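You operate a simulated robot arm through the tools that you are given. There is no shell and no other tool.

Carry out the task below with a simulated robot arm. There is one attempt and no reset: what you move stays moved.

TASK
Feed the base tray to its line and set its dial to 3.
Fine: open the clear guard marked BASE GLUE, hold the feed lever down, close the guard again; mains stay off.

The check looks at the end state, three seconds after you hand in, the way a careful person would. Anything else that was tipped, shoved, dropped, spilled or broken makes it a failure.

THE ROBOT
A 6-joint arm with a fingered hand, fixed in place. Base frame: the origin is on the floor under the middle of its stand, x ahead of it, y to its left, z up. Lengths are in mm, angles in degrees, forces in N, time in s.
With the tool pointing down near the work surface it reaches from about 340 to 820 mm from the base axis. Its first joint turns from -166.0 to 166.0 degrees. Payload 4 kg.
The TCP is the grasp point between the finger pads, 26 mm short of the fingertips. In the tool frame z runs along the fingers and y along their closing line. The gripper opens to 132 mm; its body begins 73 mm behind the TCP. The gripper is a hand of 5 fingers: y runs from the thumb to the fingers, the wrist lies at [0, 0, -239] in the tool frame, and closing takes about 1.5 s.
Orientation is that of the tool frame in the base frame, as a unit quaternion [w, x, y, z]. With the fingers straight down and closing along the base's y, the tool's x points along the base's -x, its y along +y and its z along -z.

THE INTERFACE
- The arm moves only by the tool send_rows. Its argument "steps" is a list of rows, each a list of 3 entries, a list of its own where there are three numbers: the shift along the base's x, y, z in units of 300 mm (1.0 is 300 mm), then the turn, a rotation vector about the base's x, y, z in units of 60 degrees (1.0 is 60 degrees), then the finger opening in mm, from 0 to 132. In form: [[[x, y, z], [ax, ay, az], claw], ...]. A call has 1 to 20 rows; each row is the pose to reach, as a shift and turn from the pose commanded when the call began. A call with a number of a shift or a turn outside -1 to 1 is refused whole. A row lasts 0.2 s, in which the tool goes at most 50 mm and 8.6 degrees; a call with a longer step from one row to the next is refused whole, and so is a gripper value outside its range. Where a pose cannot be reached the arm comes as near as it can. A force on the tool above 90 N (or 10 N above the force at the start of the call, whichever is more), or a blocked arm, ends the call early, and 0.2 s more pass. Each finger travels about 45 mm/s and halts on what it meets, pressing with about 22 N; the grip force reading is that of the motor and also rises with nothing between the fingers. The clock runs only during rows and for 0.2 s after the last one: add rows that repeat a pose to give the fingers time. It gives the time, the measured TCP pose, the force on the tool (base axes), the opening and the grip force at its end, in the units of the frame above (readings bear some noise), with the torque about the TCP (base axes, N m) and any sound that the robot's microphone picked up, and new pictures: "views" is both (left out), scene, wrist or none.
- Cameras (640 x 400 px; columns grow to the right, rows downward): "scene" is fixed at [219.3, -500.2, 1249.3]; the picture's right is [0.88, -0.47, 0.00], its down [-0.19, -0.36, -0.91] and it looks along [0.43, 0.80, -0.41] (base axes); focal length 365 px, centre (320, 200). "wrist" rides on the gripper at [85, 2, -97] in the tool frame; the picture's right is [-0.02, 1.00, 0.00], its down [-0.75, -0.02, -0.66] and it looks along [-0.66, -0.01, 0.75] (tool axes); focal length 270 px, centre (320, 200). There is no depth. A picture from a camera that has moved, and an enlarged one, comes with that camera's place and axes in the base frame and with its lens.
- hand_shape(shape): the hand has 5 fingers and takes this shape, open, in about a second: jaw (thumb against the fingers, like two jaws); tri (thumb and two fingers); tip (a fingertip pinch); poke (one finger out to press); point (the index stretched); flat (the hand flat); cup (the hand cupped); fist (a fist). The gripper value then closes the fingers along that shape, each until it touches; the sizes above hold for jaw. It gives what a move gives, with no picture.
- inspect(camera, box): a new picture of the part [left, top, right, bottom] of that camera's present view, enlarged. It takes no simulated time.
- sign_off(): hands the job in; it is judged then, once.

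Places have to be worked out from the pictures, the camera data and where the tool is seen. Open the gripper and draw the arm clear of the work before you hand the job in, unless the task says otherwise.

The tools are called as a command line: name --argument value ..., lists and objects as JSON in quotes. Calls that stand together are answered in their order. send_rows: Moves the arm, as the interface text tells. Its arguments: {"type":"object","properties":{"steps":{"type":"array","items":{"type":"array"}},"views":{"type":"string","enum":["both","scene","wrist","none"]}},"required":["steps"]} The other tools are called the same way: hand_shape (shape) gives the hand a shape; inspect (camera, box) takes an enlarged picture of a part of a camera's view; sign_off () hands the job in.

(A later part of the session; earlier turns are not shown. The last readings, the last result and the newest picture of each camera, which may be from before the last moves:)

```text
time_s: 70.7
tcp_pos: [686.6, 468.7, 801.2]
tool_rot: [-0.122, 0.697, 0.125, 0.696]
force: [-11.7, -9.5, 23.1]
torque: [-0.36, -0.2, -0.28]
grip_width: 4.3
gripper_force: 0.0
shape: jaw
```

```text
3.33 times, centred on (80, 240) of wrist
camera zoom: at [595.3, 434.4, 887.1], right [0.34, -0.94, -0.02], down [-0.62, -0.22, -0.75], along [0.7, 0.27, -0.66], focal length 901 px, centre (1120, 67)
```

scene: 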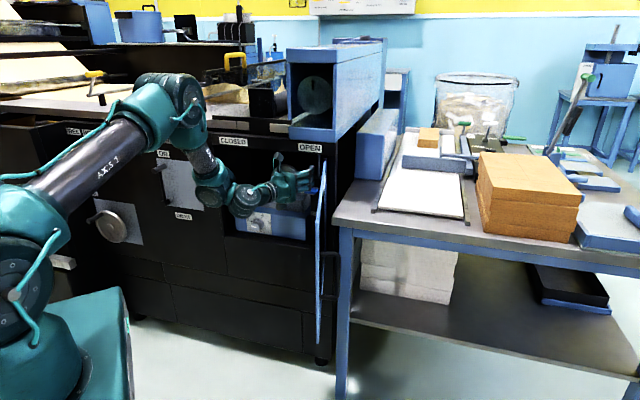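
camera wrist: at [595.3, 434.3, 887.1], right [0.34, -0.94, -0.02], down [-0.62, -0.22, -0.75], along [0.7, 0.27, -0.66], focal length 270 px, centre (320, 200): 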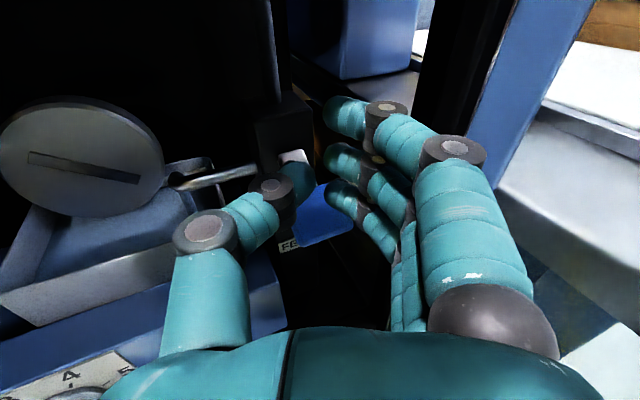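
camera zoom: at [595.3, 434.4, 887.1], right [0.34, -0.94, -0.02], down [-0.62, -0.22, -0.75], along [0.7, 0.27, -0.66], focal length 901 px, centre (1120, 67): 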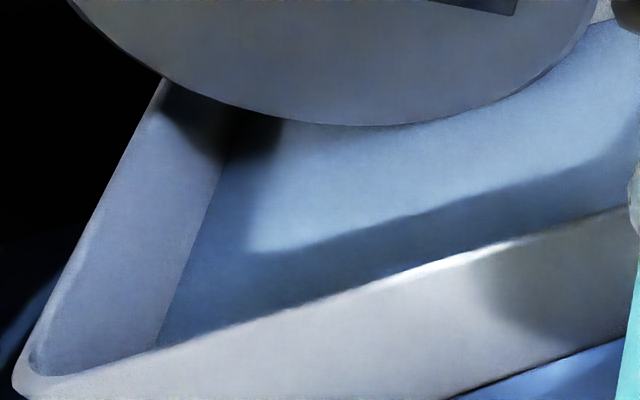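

The surface has just reached the band's lower edge. I'll bring it to the middle of the band: hold another 1.8 s and measure.

send_rows --steps '[[[0, 0, 0], [0, 0, 0], 3], [[0, 0, 0], [0, 0, 0], 3], [[0, 0, 0], [0, 0, 0], 3], [[0, 0, 0], [0, 0, 0], 3], [[0, 0, 0], [0, 0, 0], 3], [[0, 0, 0], [0, 0, 0], 3], [[0, 0, 0], [0, 0, 0], 3], [[0, 0, 0], [0, 0, 0], 3]]' --views "none"

inspect --camera "wrist" --box '[160, 155, 220, 205]'

inspect --camera "wrist" --box '[40, 180, 120, 300]'

```text
time_s: 72.5
tcp_pos: [684.7, 468.3, 801.6]
tool_rot: [-0.121, 0.697, 0.125, 0.696]
force: [-12.4, -9.7, 21.1]
torque: [-0.4, -0.08, -0.31]
grip_width: 4.0
gripper_force: 0.0
shape: jaw
```

```text
8.00 times, centred on (190, 180) of wrist
camera zoom: at [595.3, 434.4, 887.1], right [0.34, -0.94, -0.02], down [-0.62, -0.22, -0.75], along [0.7, 0.27, -0.66], focal length 2162 px, centre (1360, 360)
```

zoom: 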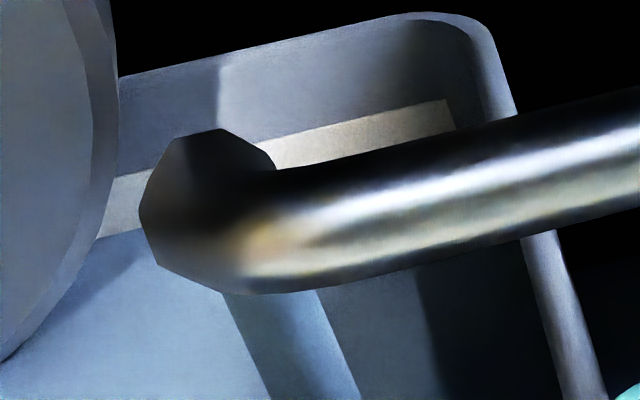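

```text
3.33 times, centred on (80, 240) of wrist
camera zoom: at [595.3, 434.4, 887.1], right [0.34, -0.94, -0.02], down [-0.62, -0.22, -0.75], along [0.7, 0.27, -0.66], focal length 901 px, centre (1120, 67)
```

zoom: 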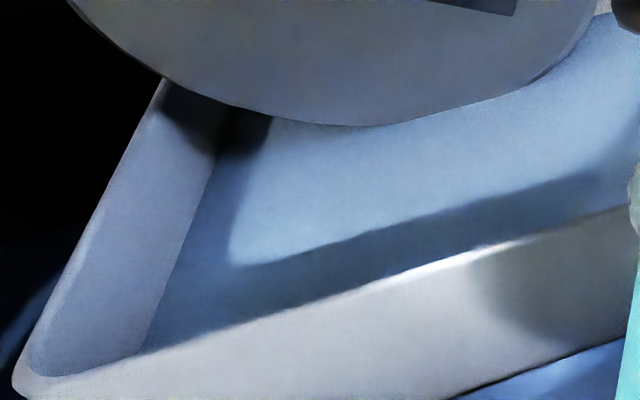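

It rises steadily (~10 px/s in this zoom; a quarter of the band is covered). About 1.9 s more reaches mid-band: I hold 1.4 s and then lift off in the following call.

send_rows --steps '[[[0, 0, 0], [0, 0, 0], 3], [[0, 0, 0], [0, 0, 0], 3], [[0, 0, 0], [0, 0, 0], 3], [[0, 0, 0], [0, 0, 0], 3], [[0, 0, 0], [0, 0, 0], 3], [[0, 0, 0], [0, 0, 0], 3]]' --views "none"

inspect --camera "wrist" --box '[160, 155, 220, 205]'

```text
time_s: 73.9
tcp_pos: [684.8, 469.5, 800.6]
tool_rot: [-0.121, 0.697, 0.125, 0.696]
force: [-11.8, -9.4, 21.1]
torque: [-0.44, -0.09, -0.3]
grip_width: 4.0
gripper_force: 0.1
shape: jaw
```

```text
8.00 times, centred on (190, 180) of wrist
camera zoom: at [595.3, 434.4, 887.1], right [0.34, -0.94, -0.02], down [-0.62, -0.22, -0.75], along [0.7, 0.27, -0.66], focal length 2162 px, centre (1360, 360)
```

zoom: 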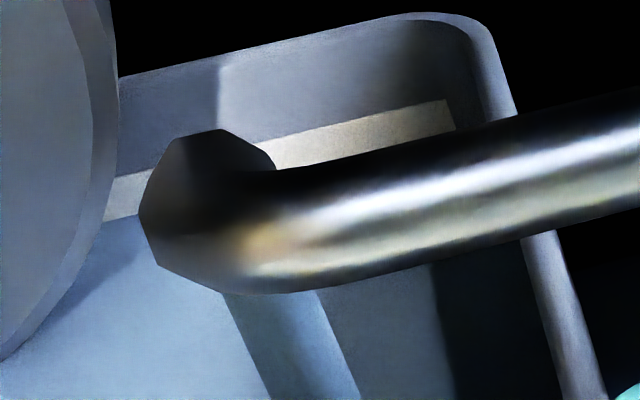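

The surface is at mid-band now. I lift off at once to release the lever.

send_rows --steps '[[[0, 0, 0.1], [0, 0, 0], 3], [[0, 0, 0.19], [0, 0, 0], 3]]' --views "both"

inspect --camera "wrist" --box '[130, 160, 250, 260]'

inspect --camera "scene" --box '[260, 150, 340, 220]'

```text
time_s: 74.5
tcp_pos: [685.8, 470.6, 856.7]
tool_rot: [-0.121, 0.698, 0.125, 0.695]
force: [0.3, 0.0, -0.6]
torque: [0.02, -0.01, 0.0]
grip_width: 3.6
gripper_force: 0.0
shape: jaw
camera wrist: at [596.4, 436.1, 943.0], right [0.34, -0.94, -0.02], down [-0.63, -0.22, -0.75], along [0.7, 0.27, -0.66], focal length 270 px, centre (320, 200)
```

scene: 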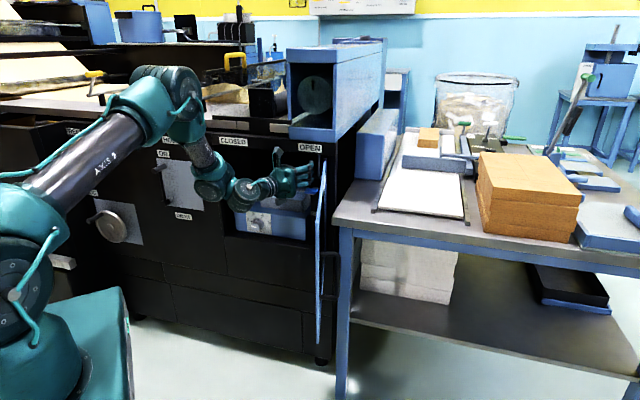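
wrist: 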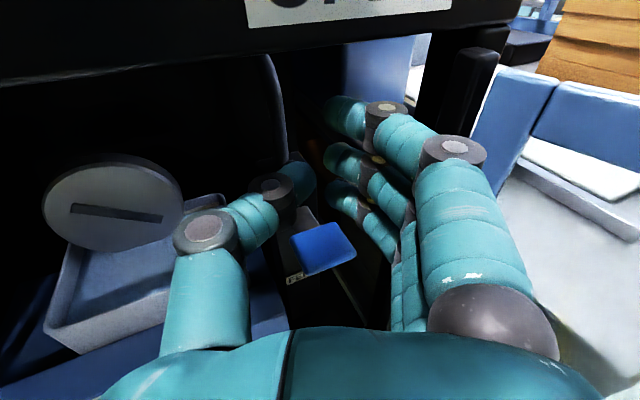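

```text
4.00 times, centred on (190, 210) of wrist
camera zoom: at [596.4, 436.1, 943.0], right [0.34, -0.94, -0.02], down [-0.63, -0.22, -0.75], along [0.7, 0.27, -0.66], focal length 1081 px, centre (840, 160)
```

zoom: 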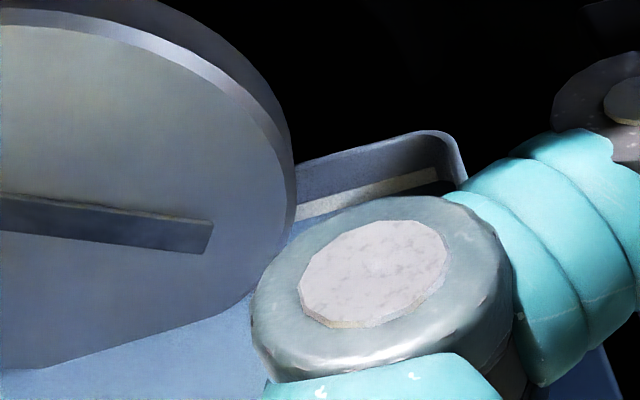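

```text
5.71 times, centred on (300, 185) of scene
camera zoom: at [219.3, -500.2, 1249.3], right [0.88, -0.47, 0.0], down [-0.19, -0.36, -0.91], along [0.43, 0.8, -0.41], focal length 2085 px, centre (434, 286)
```

zoom: 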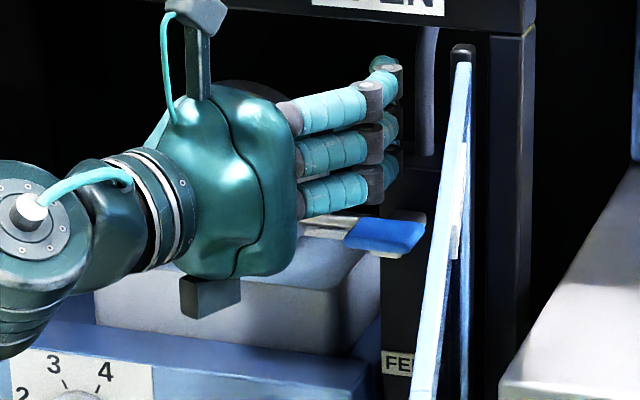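

The lever has sprung back up and the force is zero. I retract along the tool axis out of the compartment.

send_rows --steps '[[[-0.125, -0.045, 0.005], [0, 0, 0], 3], [[-0.25, -0.09, 0.01], [0, 0, 0], 3], [[-0.26, -0.05, 0], [0, 0, 0.1], 3], [[-0.27, -0.01, 0], [0, 0, 0.2], 3], [[-0.27, 0.02, 0], [0, 0, 0.3], 3], [[-0.27, 0.03, 0], [0, 0, 0.42], 3]]' --views "none"

send_rows --steps '[[[0, 0, -0.02], [-0.0884, 0.0884, 0], 3], [[0, 0, -0.04], [-0.1768, 0.1768, 0], 3], [[0, 0, -0.06], [-0.2652, 0.2652, 0], 3], [[0, 0, -0.08], [-0.3536, 0.3536, 0], 3]]' --views "both"

inspect --camera "wrist" --box '[170, 0, 400, 140]'

```text
time_s: 75.9
tcp_pos: [609.0, 471.9, 852.3]
tool_rot: [-0.218, 0.676, 0.224, 0.668]
force: [-0.3, 0.1, 0.4]
torque: [-0.04, 0.01, 0.0]
grip_width: 3.5
gripper_force: 0.1
shape: jaw
out of reach, approached as far as the arm can: row 5, 6
```

```text
time_s: 76.9
tcp_pos: [606.6, 471.7, 826.4]
tool_rot: [-0.128, 0.815, 0.3, 0.479]
force: [-1.0, -0.6, 1.2]
torque: [0.02, -0.02, 0.02]
grip_width: 3.1
gripper_force: 0.1
shape: jaw
camera wrist: at [569.5, 453.8, 949.7], right [0.6, -0.79, 0.06], down [-0.74, -0.59, -0.31], along [0.28, 0.14, -0.95], focal length 270 px, centre (320, 200)
```

scene: 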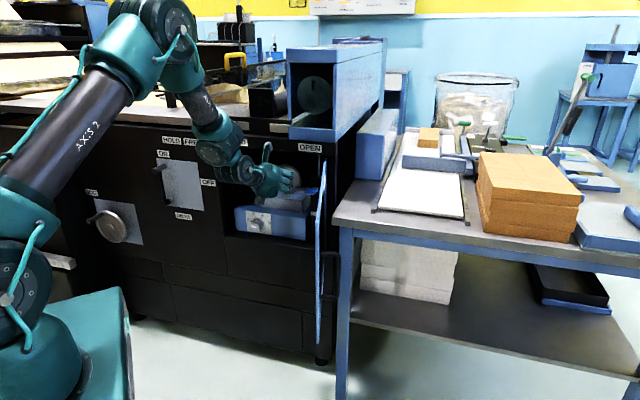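
wrist: 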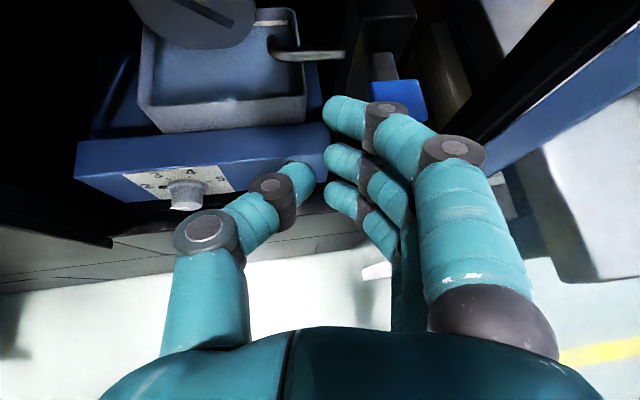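

```text
2.78 times, centred on (285, 70) of wrist
camera zoom: at [569.5, 453.8, 949.7], right [0.6, -0.79, 0.06], down [-0.74, -0.59, -0.31], along [0.28, 0.14, -0.95], focal length 752 px, centre (417, 562)
```

zoom: 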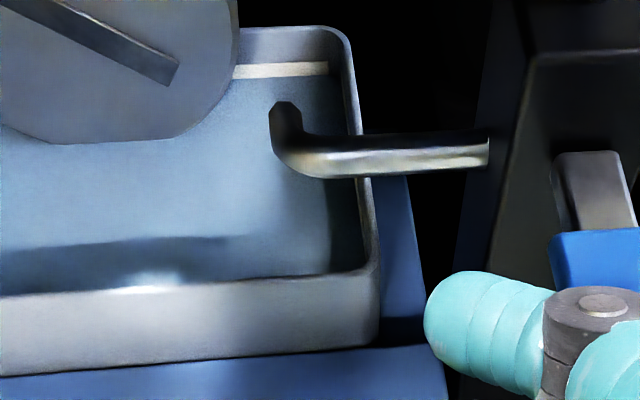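

The visible part of the white band is now about half its original height: the level sits at mid-line, and the lever is back up. Next the dial: I move left and down in front of it, still well outside.

send_rows --steps '[[[-0.11, 0.02, -0.05], [0, 0, 0.03], 40], [[-0.2, 0.06, -0.13], [0, 0, 0.07], 80], [[-0.29, 0.11, -0.21], [0, 0, 0.1], 80], [[-0.37, 0.16, -0.29], [0, 0, 0.135], 80], [[-0.448, 0.212, -0.367], [0, 0, 0.167], 80], [[-0.448, 0.212, -0.367], [0, 0, 0.167], 80]]' --views "both"

```text
time_s: 78.3
tcp_pos: [471.8, 536.6, 719.4]
tool_rot: [-0.17, 0.785, 0.37, 0.466]
force: [-1.0, 0.2, -0.6]
torque: [0.02, 0.01, 0.0]
grip_width: 79.3
gripper_force: 0.0
shape: jaw
camera wrist: at [439.1, 511.6, 842.7], right [0.73, -0.68, 0.06], down [-0.63, -0.71, -0.31], along [0.26, 0.19, -0.95], focal length 270 px, centre (320, 200)
```

scene: 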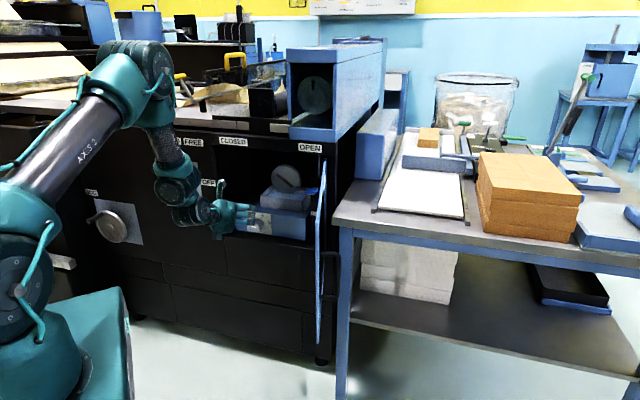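
wrist: 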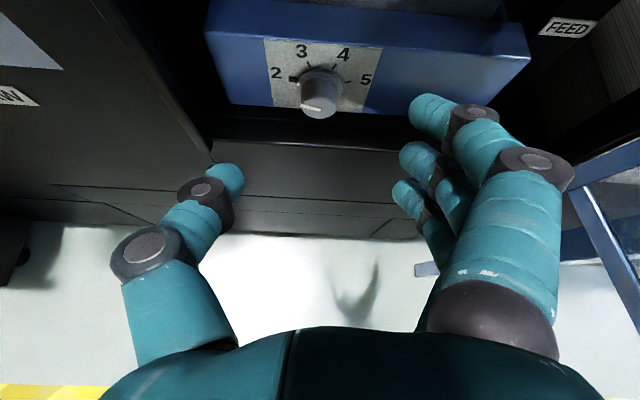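

Excellent view of the dial. I zoom in on it to locate it precisely and read the pointer.

inspect --camera "wrist" --box '[250, 20, 400, 130]'

inspect --camera "scene" --box '[225, 190, 325, 260]'

```text
3.64 times, centred on (325, 75) of wrist
camera zoom: at [439.1, 511.6, 842.7], right [0.73, -0.68, 0.06], down [-0.63, -0.71, -0.31], along [0.26, 0.19, -0.95], focal length 983 px, centre (302, 654)
```

zoom: 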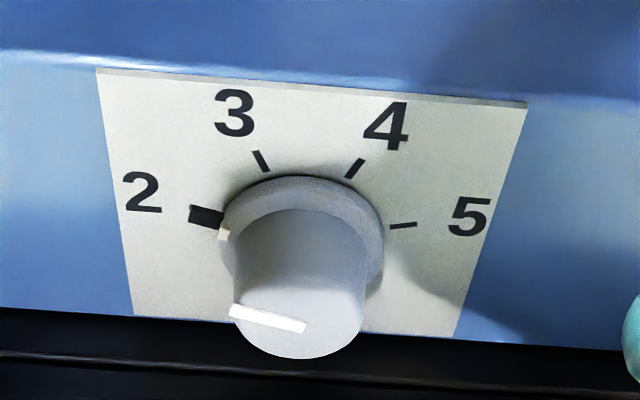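

```text
5.71 times, centred on (275, 225) of scene
camera zoom: at [219.3, -500.2, 1249.3], right [0.88, -0.47, 0.0], down [-0.19, -0.36, -0.91], along [0.43, 0.8, -0.41], focal length 2085 px, centre (577, 57)
```

zoom: 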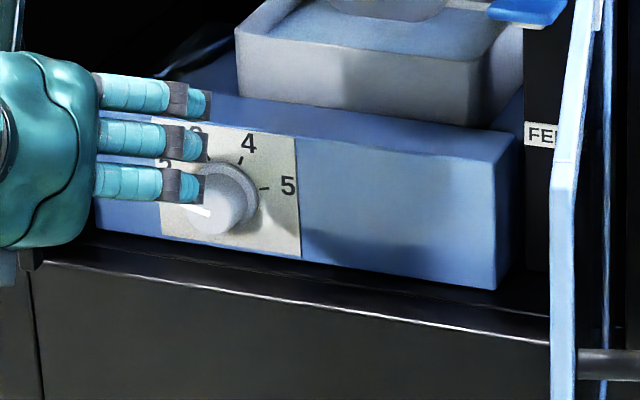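

The dial is located: axis at T≈-44, z≈622, knob face at F≈837, Ø≈35 mm; the pointer is at 2 and needs about 54° clockwise to reach 3. I bring the hand in front of it, rolled 27° counter-clockwise so that the turn stays within the available clearance.

send_rows --steps '[[[0.017, 0.015, -0.058], [-0.0221, -0.1105, 0.0123], 80], [[0.034, 0.03, -0.115], [-0.0442, -0.221, 0.0245], 80], [[0.051, 0.044, -0.173], [-0.0663, -0.3314, 0.0368], 80], [[0.068, 0.059, -0.23], [-0.0884, -0.4419, 0.049], 80], [[0.068, 0.059, -0.23], [-0.0884, -0.4419, 0.049], 80]]' --views "both"

```text
time_s: 79.5
tcp_pos: [494.3, 550.4, 648.3]
tool_rot: [-0.057, 0.655, 0.439, 0.613]
force: [-0.2, -0.6, 0.5]
torque: [-0.03, -0.03, -0.03]
grip_width: 79.5
gripper_force: 0.1
shape: jaw
camera wrist: at [410.4, 533.7, 746.1], right [0.65, -0.62, 0.45], down [-0.4, -0.77, -0.49], along [0.65, 0.14, -0.75], focal length 270 px, centre (320, 200)
```

scene: 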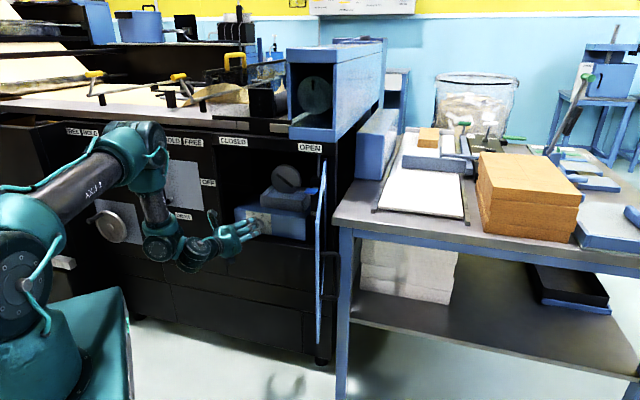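
wrist: 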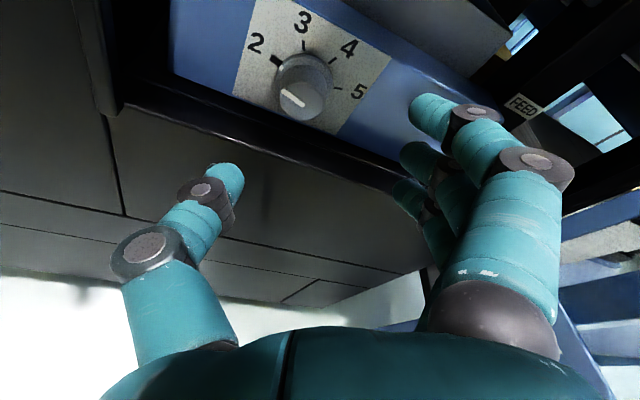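

Tool roll is right but its azimuth is 6° off and it is pitched 14°. I correct both while advancing to 19 mm short of the knob face.

send_rows --steps '[[[0.028, 0.033, -0.021], [0.041, -0.041, 0.025], 80], [[0.056, 0.066, -0.042], [0.082, -0.082, 0.05], 80], [[0.083, 0.098, -0.062], [0.124, -0.124, 0.075], 80], [[0.111, 0.131, -0.083], [0.165, -0.165, 0.1], 80], [[0.111, 0.131, -0.083], [0.165, -0.165, 0.1], 80]]' --views "both"

inspect --camera "scene" --box '[210, 180, 320, 260]'

```text
time_s: 80.7
tcp_pos: [527.6, 589.7, 623.1]
tool_rot: [-0.107, 0.568, 0.422, 0.698]
force: [0.6, -0.2, -0.8]
torque: [0.01, 0.0, 0.01]
grip_width: 79.6
gripper_force: 0.1
shape: jaw
camera wrist: at [431.7, 549.6, 699.5], right [0.63, -0.63, 0.45], down [-0.22, -0.71, -0.67], along [0.74, 0.32, -0.59], focal length 270 px, centre (320, 200)
```

scene: 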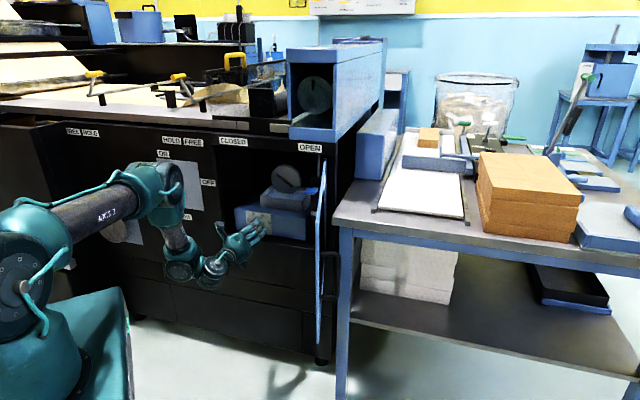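
wrist: 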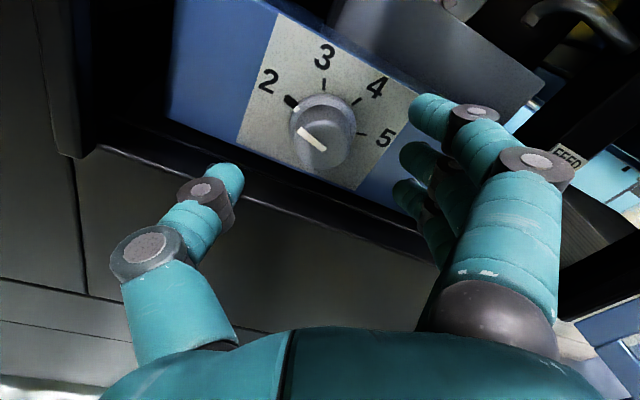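

```text
5.00 times, centred on (265, 220) of scene
camera zoom: at [219.3, -500.2, 1249.3], right [0.88, -0.47, 0.0], down [-0.19, -0.36, -0.91], along [0.43, 0.8, -0.41], focal length 1824 px, centre (595, 100)
```

zoom: 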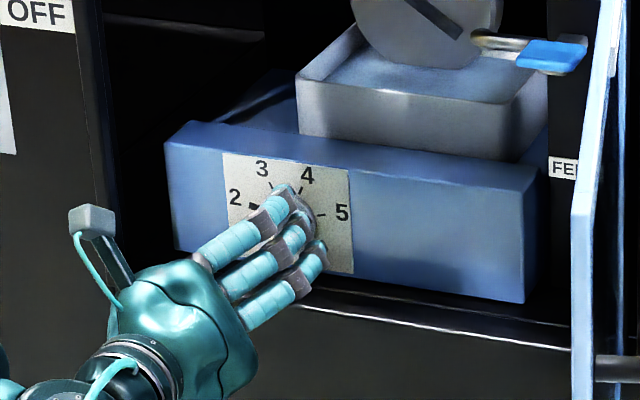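

Aligned: tool axis is level and square to the dial. I zoom to check that the knob is centred on the tool axis (expected at about pixel (317,148)).

inspect --camera "wrist" --box '[250, 70, 400, 200]'

```text
3.08 times, centred on (325, 135) of wrist
camera zoom: at [431.7, 549.6, 699.5], right [0.63, -0.63, 0.45], down [-0.22, -0.71, -0.67], along [0.74, 0.32, -0.59], focal length 832 px, centre (305, 400)
```

zoom: 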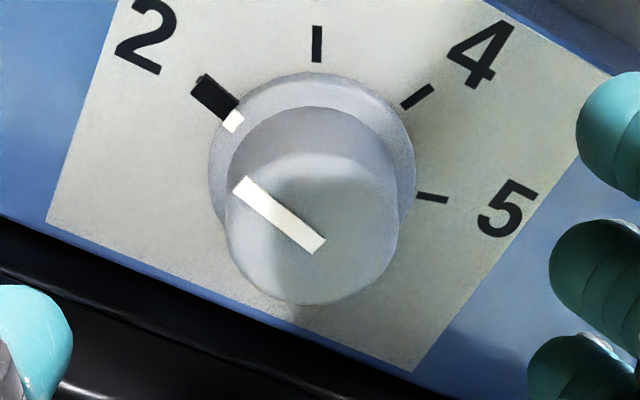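

The knob is 3 mm right and ~5 mm above my grasp line. I correct that and advance 38 mm so the open fingers surround the knob.

send_rows --steps '[[[0.002, -0.002, 0.0197], [0, 0, 0], 80], [[0.047, 0.043, 0.0197], [0, 0, 0], 80], [[0.0913, 0.088, 0.0197], [0, 0, 0], 80], [[0.0913, 0.088, 0.0197], [0, 0, 0], 80]]' --views "both"

inspect --camera "wrist" --box '[200, 90, 440, 260]'

inspect --camera "scene" --box '[220, 180, 320, 250]'

```text
time_s: 81.7
tcp_pos: [555.4, 616.8, 628.9]
tool_rot: [-0.107, 0.569, 0.421, 0.698]
force: [0.2, -1.3, -0.1]
torque: [0.0, 0.01, 0.02]
grip_width: 79.4
gripper_force: 0.0
shape: jaw
camera wrist: at [459.9, 575.7, 705.6], right [0.63, -0.63, 0.45], down [-0.22, -0.71, -0.67], along [0.74, 0.32, -0.59], focal length 270 px, centre (320, 200)
```

scene: 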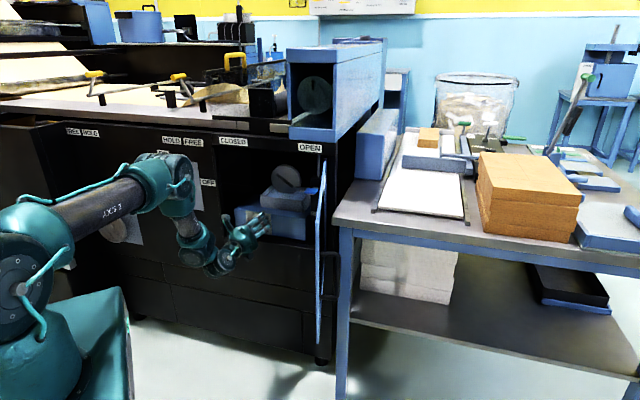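
wrist: 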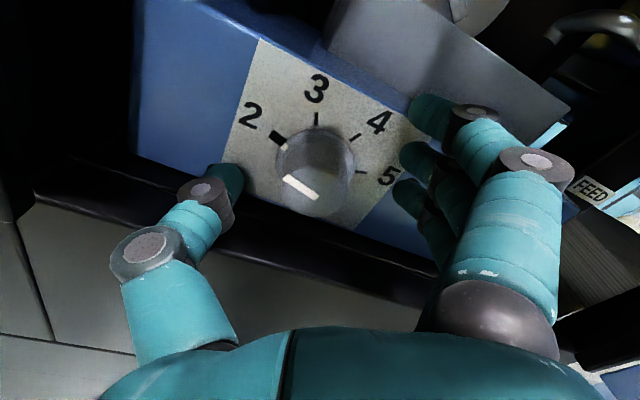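

```text
2.35 times, centred on (320, 175) of wrist
camera zoom: at [459.9, 575.7, 705.6], right [0.63, -0.63, 0.45], down [-0.22, -0.71, -0.67], along [0.74, 0.32, -0.59], focal length 636 px, centre (320, 259)
```

zoom: 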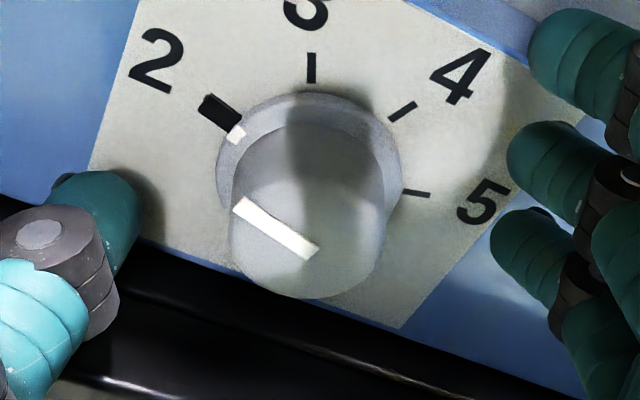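

```text
5.71 times, centred on (270, 215) of scene
camera zoom: at [219.3, -500.2, 1249.3], right [0.88, -0.47, 0.0], down [-0.19, -0.36, -0.91], along [0.43, 0.8, -0.41], focal length 2085 px, centre (606, 114)
```

zoom: 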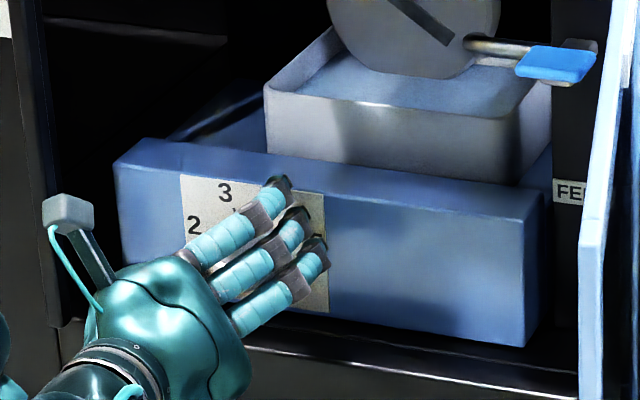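

The knob sits between thumb and fingers. I nudge 4 mm along the hand's upward axis for centring and close the fingers on the knob.

send_rows --steps '[[[-0.0043, 0.0043, 0.0117], [0, 0, 0], 80], [[-0.0043, 0.0043, 0.0117], [0, 0, 0], 55], [[-0.0043, 0.0043, 0.0117], [0, 0, 0], 40], [[-0.0043, 0.0043, 0.0117], [0, 0, 0], 25], [[-0.0043, 0.0043, 0.0117], [0, 0, 0], 20], [[-0.0043, 0.0043, 0.0117], [0, 0, 0], 20], [[-0.0043, 0.0043, 0.0117], [0, 0, 0], 20]]' --views "both"

inspect --camera "wrist" --box '[200, 90, 440, 260]'

```text
time_s: 83.3
tcp_pos: [552.4, 619.6, 631.8]
tool_rot: [-0.107, 0.568, 0.421, 0.698]
force: [-2.3, 5.9, -1.2]
torque: [-0.03, 0.01, 0.09]
grip_width: 14.9
gripper_force: 16.4
shape: jaw
camera wrist: at [458.1, 577.7, 709.1], right [0.64, -0.63, 0.45], down [-0.22, -0.71, -0.67], along [0.74, 0.33, -0.59], focal length 270 px, centre (320, 200)
```

scene: 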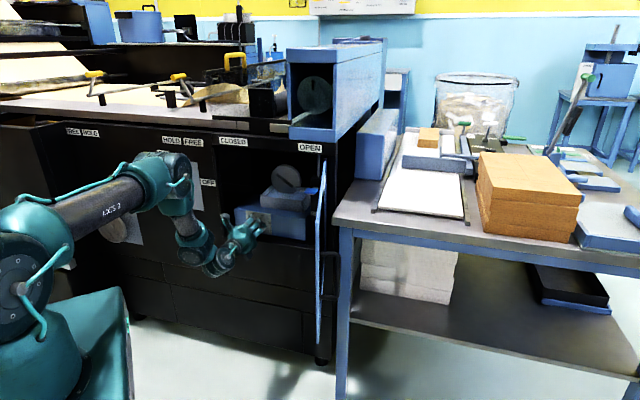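
wrist: 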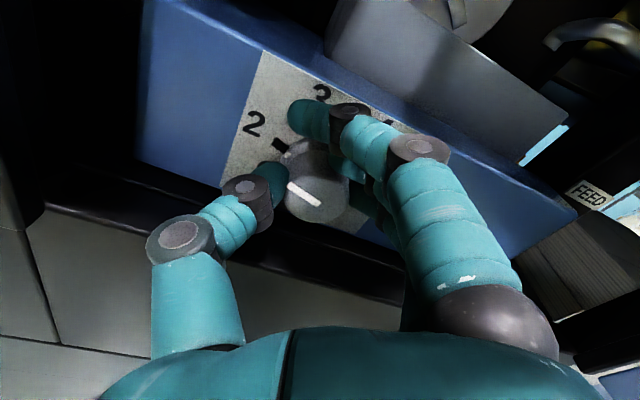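

```text
2.35 times, centred on (320, 175) of wrist
camera zoom: at [458.1, 577.7, 709.1], right [0.64, -0.63, 0.45], down [-0.22, -0.71, -0.67], along [0.74, 0.33, -0.59], focal length 636 px, centre (320, 259)
```

zoom: 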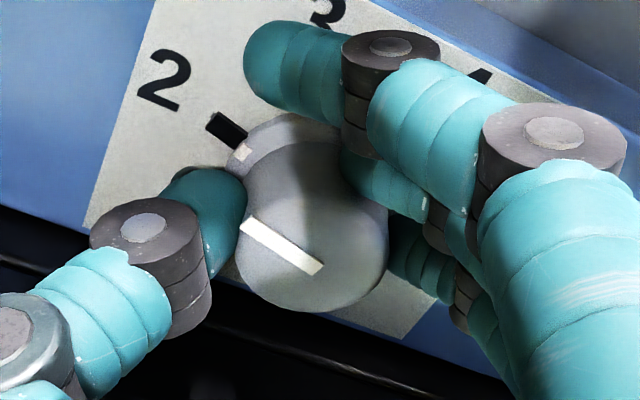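

Good grip on the knob (16 N), pointer still on 2. I turn the hand 30° clockwise about the knob axis and look.

send_rows --steps '[[[0, 0, 0], [0.0707, 0.0707, 0], 20], [[0, 0, 0], [0.1414, 0.1414, 0], 20], [[0, 0, 0], [0.2121, 0.2121, 0], 20], [[0, 0, 0], [0.2828, 0.2828, 0], 20], [[0, 0, 0], [0.3536, 0.3536, 0], 20]]' --views "both"

inspect --camera "wrist" --box '[200, 70, 440, 250]'

```text
time_s: 84.5
tcp_pos: [553.8, 617.2, 632.0]
tool_rot: [-0.284, 0.658, 0.26, 0.647]
force: [-1.2, -5.5, 2.9]
torque: [0.07, -0.06, -0.34]
grip_width: 13.0
gripper_force: 21.8
shape: jaw
camera wrist: at [488.4, 547.2, 718.0], right [0.71, -0.7, -0.06], down [-0.49, -0.44, -0.75], along [0.5, 0.56, -0.66], focal length 270 px, centre (320, 200)
```

scene: 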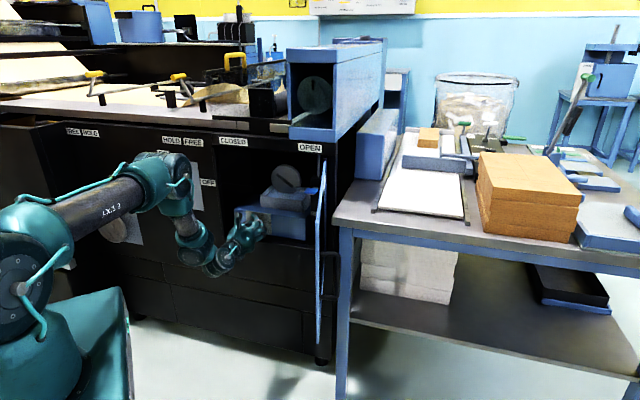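
wrist: 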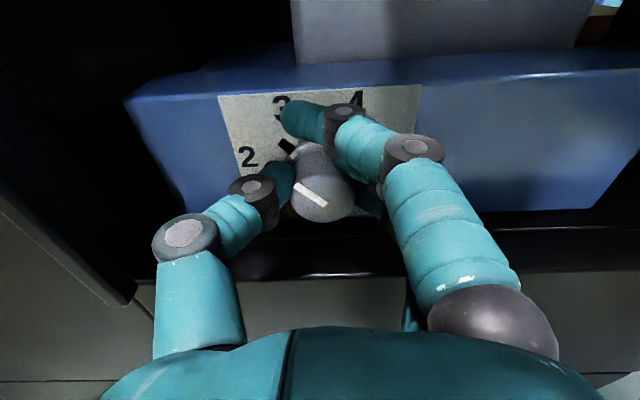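

```text
2.22 times, centred on (320, 160) of wrist
camera zoom: at [488.4, 547.2, 718.0], right [0.71, -0.7, -0.06], down [-0.49, -0.44, -0.75], along [0.5, 0.56, -0.66], focal length 601 px, centre (320, 289)
```

zoom: 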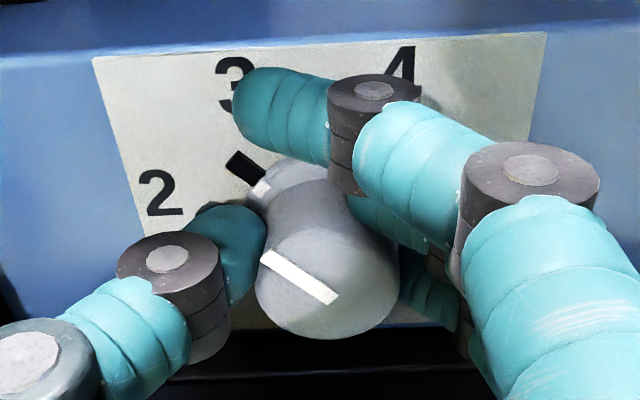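

The knob turns with the hand (the thick black pointer moves along). I turn the remaining 24°.

send_rows --steps '[[[0, 0, 0], [0.0707, 0.0707, 0], 20], [[0, 0, 0], [0.1414, 0.1414, 0], 20], [[0, 0, 0], [0.2121, 0.2121, 0], 20], [[0, 0, 0], [0.2828, 0.2828, 0], 20], [[0, 0, 0], [0.2828, 0.2828, 0], 20]]' --views "both"

inspect --camera "wrist" --box '[200, 70, 440, 250]'

```text
time_s: 85.7
tcp_pos: [552.8, 617.7, 633.2]
tool_rot: [-0.413, 0.697, 0.117, 0.575]
force: [5.3, -14.4, 6.9]
torque: [-0.07, -0.18, -0.62]
grip_width: 12.0
gripper_force: 22.4
shape: jaw
camera wrist: at [512.6, 522.4, 709.5], right [0.63, -0.63, -0.46], down [-0.71, -0.22, -0.67], along [0.32, 0.75, -0.58], focal length 270 px, centre (320, 200)
```

scene: 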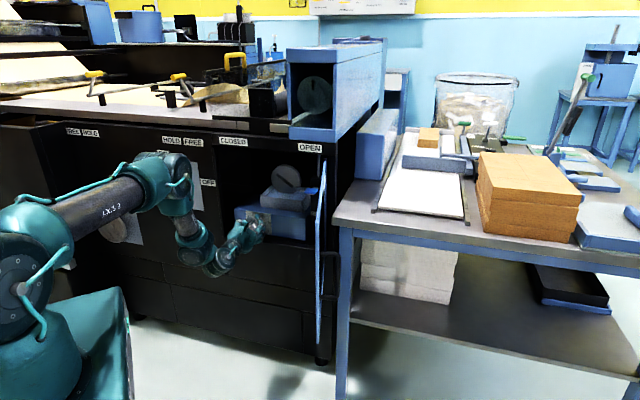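
wrist: 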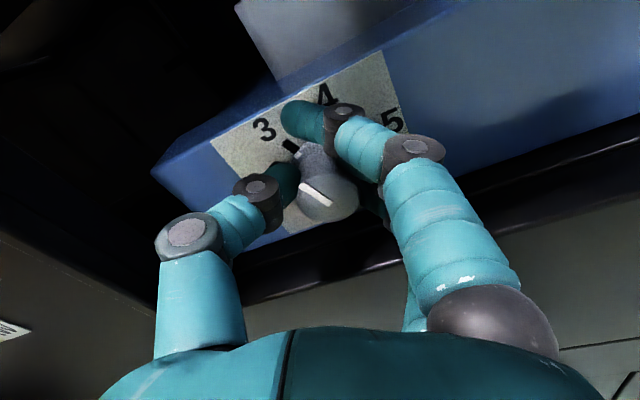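

```text
2.22 times, centred on (320, 160) of wrist
camera zoom: at [512.6, 522.4, 709.5], right [0.63, -0.63, -0.46], down [-0.71, -0.22, -0.67], along [0.32, 0.75, -0.58], focal length 601 px, centre (320, 289)
```

zoom: 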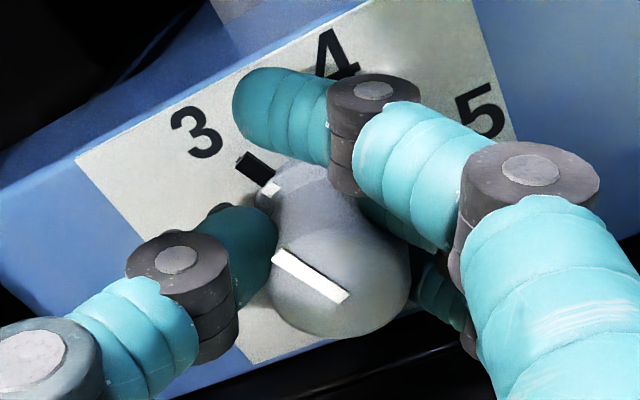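

The pointer now lines up with the 3. I open the fingers to release the knob, keeping still, and check the setting.

send_rows --steps '[[[0, 0, 0], [0, 0, 0], 45], [[0, 0, 0], [0, 0, 0], 80], [[0, 0, 0], [0, 0, 0], 85], [[0, 0, 0], [0, 0, 0], 85], [[0, 0, 0], [0, 0, 0], 85]]' --views "wrist"

inspect --camera "wrist" --box '[220, 50, 440, 230]'

```text
time_s: 86.9
tcp_pos: [551.8, 619.1, 638.0]
tool_rot: [-0.414, 0.695, 0.118, 0.576]
force: [-12.6, 5.9, 33.3]
torque: [-0.42, 0.45, -0.24]
grip_width: 77.2
gripper_force: 0.1
shape: jaw
camera wrist: at [511.5, 524.2, 712.0], right [0.64, -0.62, -0.46], down [-0.7, -0.22, -0.67], along [0.32, 0.75, -0.58], focal length 270 px, centre (320, 200)
```

wrist: 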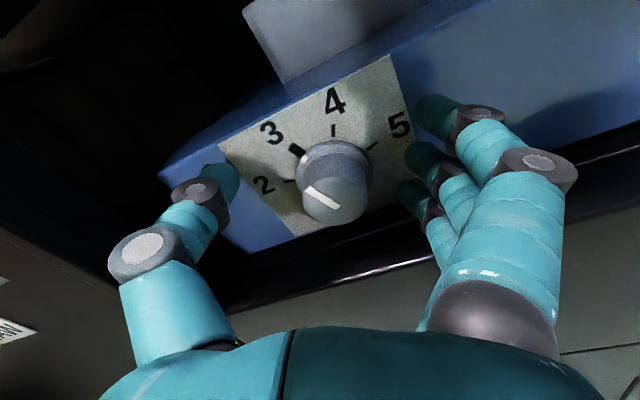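

```text
2.22 times, centred on (330, 140) of wrist
camera zoom: at [511.5, 524.2, 712.0], right [0.64, -0.62, -0.46], down [-0.7, -0.22, -0.67], along [0.32, 0.75, -0.58], focal length 601 px, centre (298, 333)
```

zoom: 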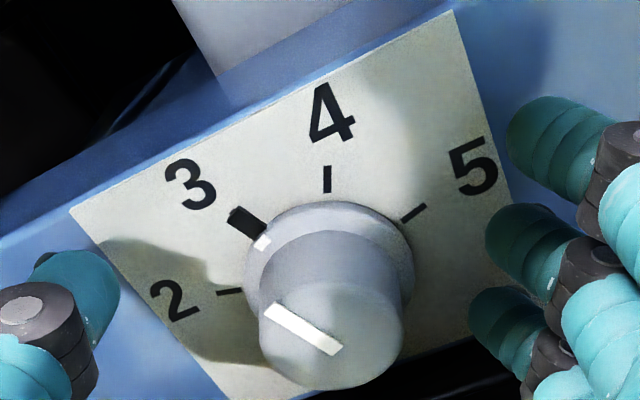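

The pointer sits squarely on 3. The readings show 33 N upward: the opened lower fingers press on the compartment's floor edge. I ease the opening to 60 mm to relieve that before backing out.

send_rows --steps '[[[0, 0, 0], [0, 0, 0], 70], [[0, 0, 0.01], [0, 0, 0], 60], [[0, 0, 0.01], [0, 0, 0], 60], [[0, 0, 0.01], [0, 0, 0], 60]]' --views "wrist"

inspect --camera "wrist" --box '[220, 50, 440, 230]'

```text
time_s: 87.9
tcp_pos: [550.7, 618.6, 636.2]
tool_rot: [-0.413, 0.696, 0.118, 0.575]
force: [-4.9, 5.6, 21.4]
torque: [-0.09, 0.09, -0.07]
grip_width: 57.0
gripper_force: 0.1
shape: jaw
camera wrist: at [511.8, 523.4, 712.5], right [0.63, -0.63, -0.46], down [-0.71, -0.22, -0.67], along [0.32, 0.75, -0.58], focal length 270 px, centre (320, 200)
```

wrist: 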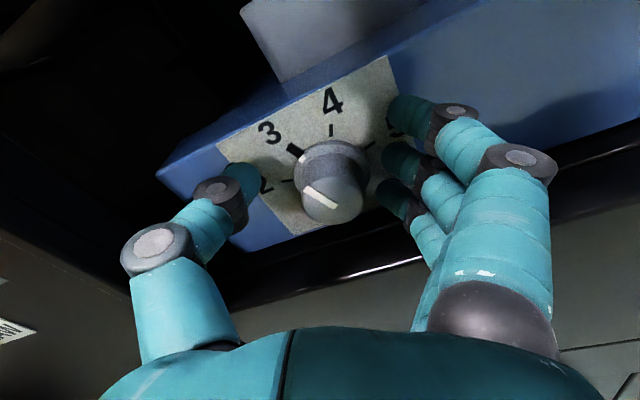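

```text
2.22 times, centred on (330, 140) of wrist
camera zoom: at [511.8, 523.4, 712.5], right [0.63, -0.63, -0.46], down [-0.71, -0.22, -0.67], along [0.32, 0.75, -0.58], focal length 601 px, centre (298, 333)
```

zoom: 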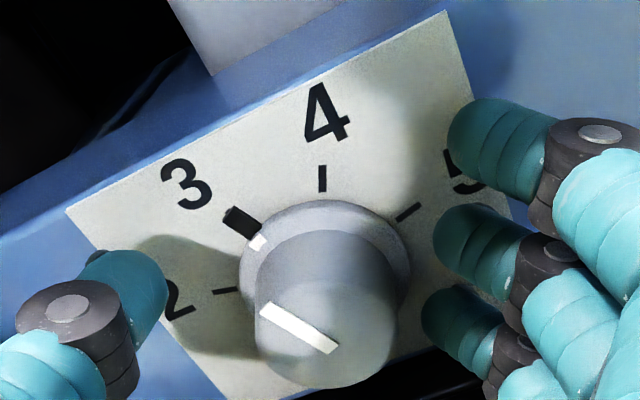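

Still 21 N upward. I raise the hand 6 mm and recheck.

send_rows --steps '[[[0, 0, 0.01], [0, 0, 0], 60], [[0, 0, 0.02], [0, 0, 0], 60], [[0, 0, 0.02], [0, 0, 0], 60]]' --views "scene"

inspect --camera "scene" --box '[210, 180, 310, 270]'

inspect --camera "wrist" --box '[220, 50, 440, 250]'

```text
time_s: 88.7
tcp_pos: [552.2, 619.4, 638.9]
tool_rot: [-0.412, 0.697, 0.118, 0.575]
force: [-2.1, 2.2, 4.4]
torque: [-0.08, 0.07, -0.02]
grip_width: 59.4
gripper_force: 0.1
shape: jaw
```

scene: 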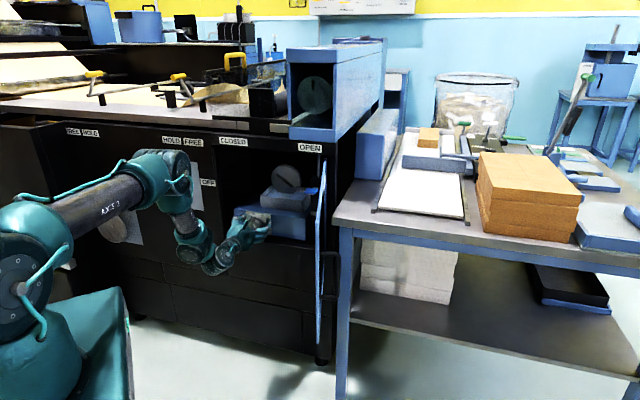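

```text
4.44 times, centred on (260, 225) of scene
camera zoom: at [219.3, -500.2, 1249.3], right [0.88, -0.47, 0.0], down [-0.19, -0.36, -0.91], along [0.43, 0.8, -0.41], focal length 1622 px, centre (587, 89)
```

zoom: 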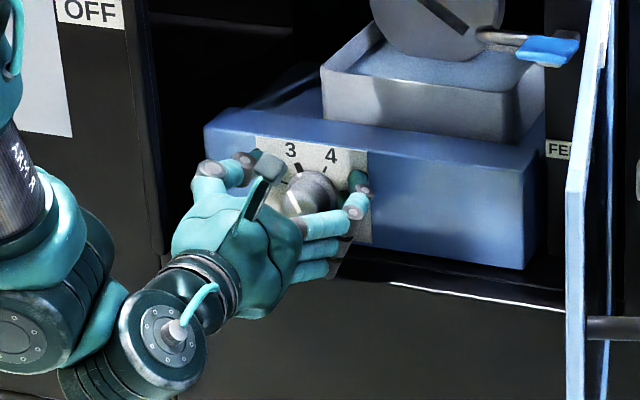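

```text
2.00 times, centred on (330, 150) of wrist
camera zoom: at [511.7, 523.1, 716.9], right [0.63, -0.63, -0.46], down [-0.71, -0.22, -0.67], along [0.32, 0.75, -0.59], focal length 541 px, centre (300, 300)
```

zoom: 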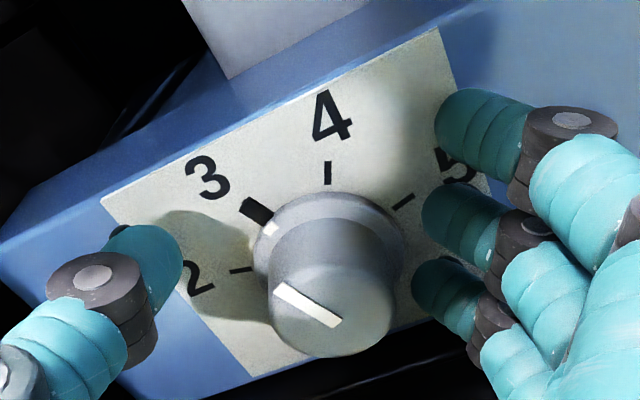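

Force is nearly gone and the dial reads 3. I back straight out 55 mm along the tool axis with a slight rise.

send_rows --steps '[[[-0.03, -0.03, 0.008], [0, 0, 0], 60], [[-0.075, -0.075, 0.012], [0, 0, 0], 60], [[-0.13, -0.13, 0.016], [0, 0, 0], 60]]' --views "wrist"

inspect --camera "wrist" --box '[220, 20, 440, 200]'

inspect --camera "scene" --box '[225, 150, 325, 250]'

```text
time_s: 89.5
tcp_pos: [530.1, 598.7, 645.4]
tool_rot: [-0.412, 0.698, 0.117, 0.574]
force: [0.2, -0.5, 0.0]
torque: [-0.01, -0.01, -0.03]
grip_width: 60.6
gripper_force: 0.2
shape: jaw
out of reach, approached as far as the arm can: row 3
camera wrist: at [489.4, 503.2, 721.4], right [0.63, -0.63, -0.46], down [-0.71, -0.23, -0.67], along [0.32, 0.75, -0.59], focal length 270 px, centre (320, 200)
```

wrist: 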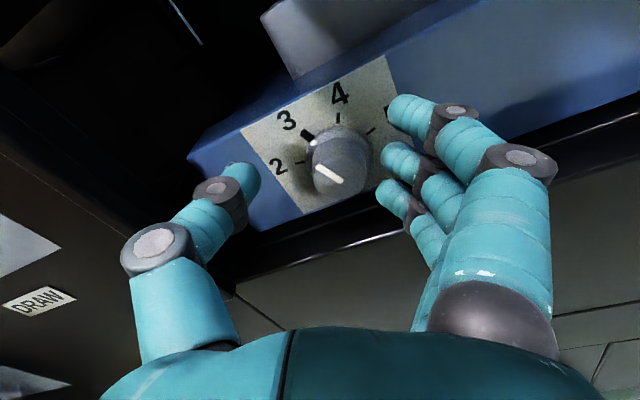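

```text
2.22 times, centred on (330, 110) of wrist
camera zoom: at [489.4, 503.2, 721.4], right [0.63, -0.63, -0.46], down [-0.71, -0.23, -0.67], along [0.32, 0.75, -0.59], focal length 601 px, centre (298, 400)
```

zoom: 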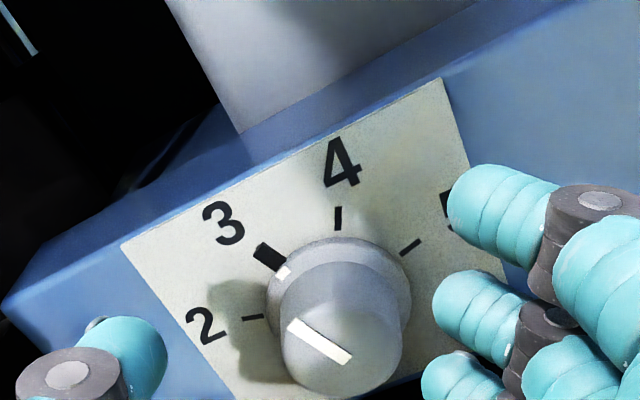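

```text
4.00 times, centred on (275, 200) of scene
camera zoom: at [219.3, -500.2, 1249.3], right [0.88, -0.47, 0.0], down [-0.19, -0.36, -0.91], along [0.43, 0.8, -0.41], focal length 1460 px, centre (500, 200)
```

zoom: 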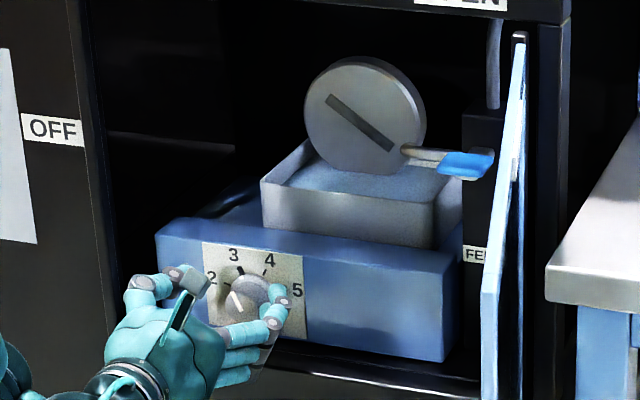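

Dial verified at 3; the hand is out to F≈798. I continue backing out while pitching the tool down 20° to stay away from the wrist's singular attitude.

send_rows --steps '[[[-0.02, -0.02, 0.02], [-0.079, 0.079, 0], 60], [[-0.05, -0.05, 0.04], [-0.157, 0.157, 0], 60], [[-0.09, -0.09, 0.08], [-0.2357, 0.2357, 0], 60], [[-0.14, -0.14, 0.15], [-0.2357, 0.2357, 0], 60]]' --views "both"

```text
time_s: 90.5
tcp_pos: [489.0, 554.7, 689.8]
tool_rot: [-0.334, 0.808, 0.135, 0.466]
force: [-0.8, -0.8, 0.4]
torque: [0.02, 0.02, 0.0]
grip_width: 60.7
gripper_force: 0.1
shape: jaw
camera wrist: at [470.8, 481.6, 795.0], right [0.52, -0.74, -0.43], down [-0.84, -0.36, -0.4], along [0.14, 0.57, -0.81], focal length 270 px, centre (320, 200)
```

scene: 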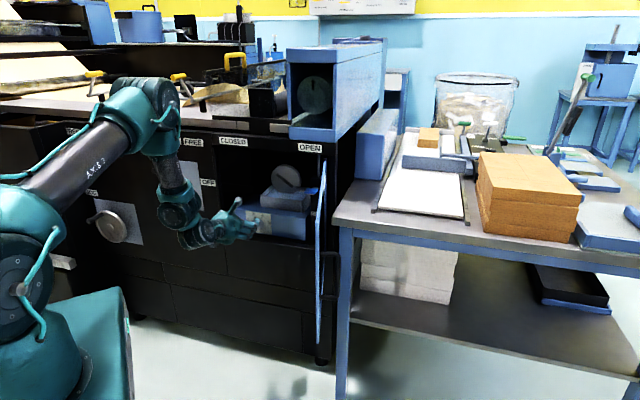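
wrist: 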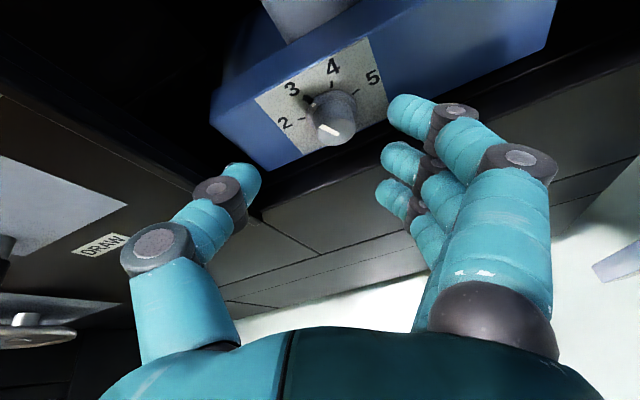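

Clear of the dial. Now closing: I'll push the guard shut from its outer side with the tool pointing down. First I undo the hand's roll while drawing back and up.

send_rows --steps '[[[-0.047, -0.047, 0.08], [-0.075, -0.075, 0.0385], 40], [[-0.095, -0.095, 0.165], [-0.1495, -0.1495, 0.077], 20], [[-0.142, -0.142, 0.25], [-0.224, -0.224, 0.1155], 3], [[-0.189, -0.189, 0.333], [-0.299, -0.299, 0.154], 3]]' --views "scene"

inspect --camera "scene" --box '[225, 150, 335, 250]'

```text
time_s: 91.5
tcp_pos: [431.4, 496.9, 791.5]
tool_rot: [-0.217, 0.753, 0.322, 0.531]
force: [0.5, -0.3, 0.0]
torque: [-0.01, 0.0, -0.01]
grip_width: 3.7
gripper_force: 0.0
shape: jaw
```

scene: 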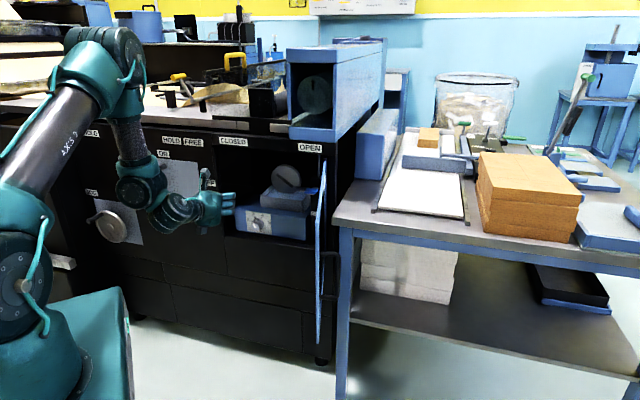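

```text
4.00 times, centred on (280, 200) of scene
camera zoom: at [219.3, -500.2, 1249.3], right [0.88, -0.47, 0.0], down [-0.19, -0.36, -0.91], along [0.43, 0.8, -0.41], focal length 1460 px, centre (480, 200)
```

zoom: 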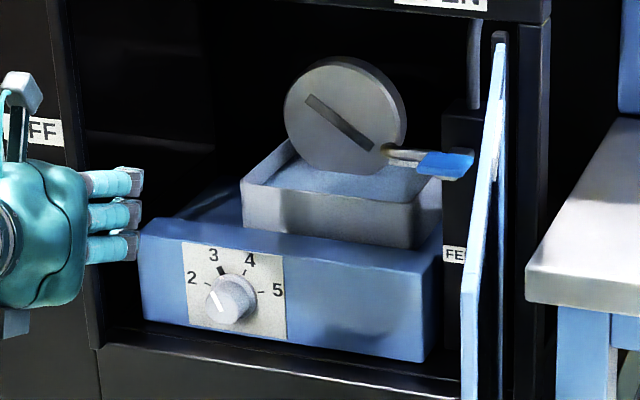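

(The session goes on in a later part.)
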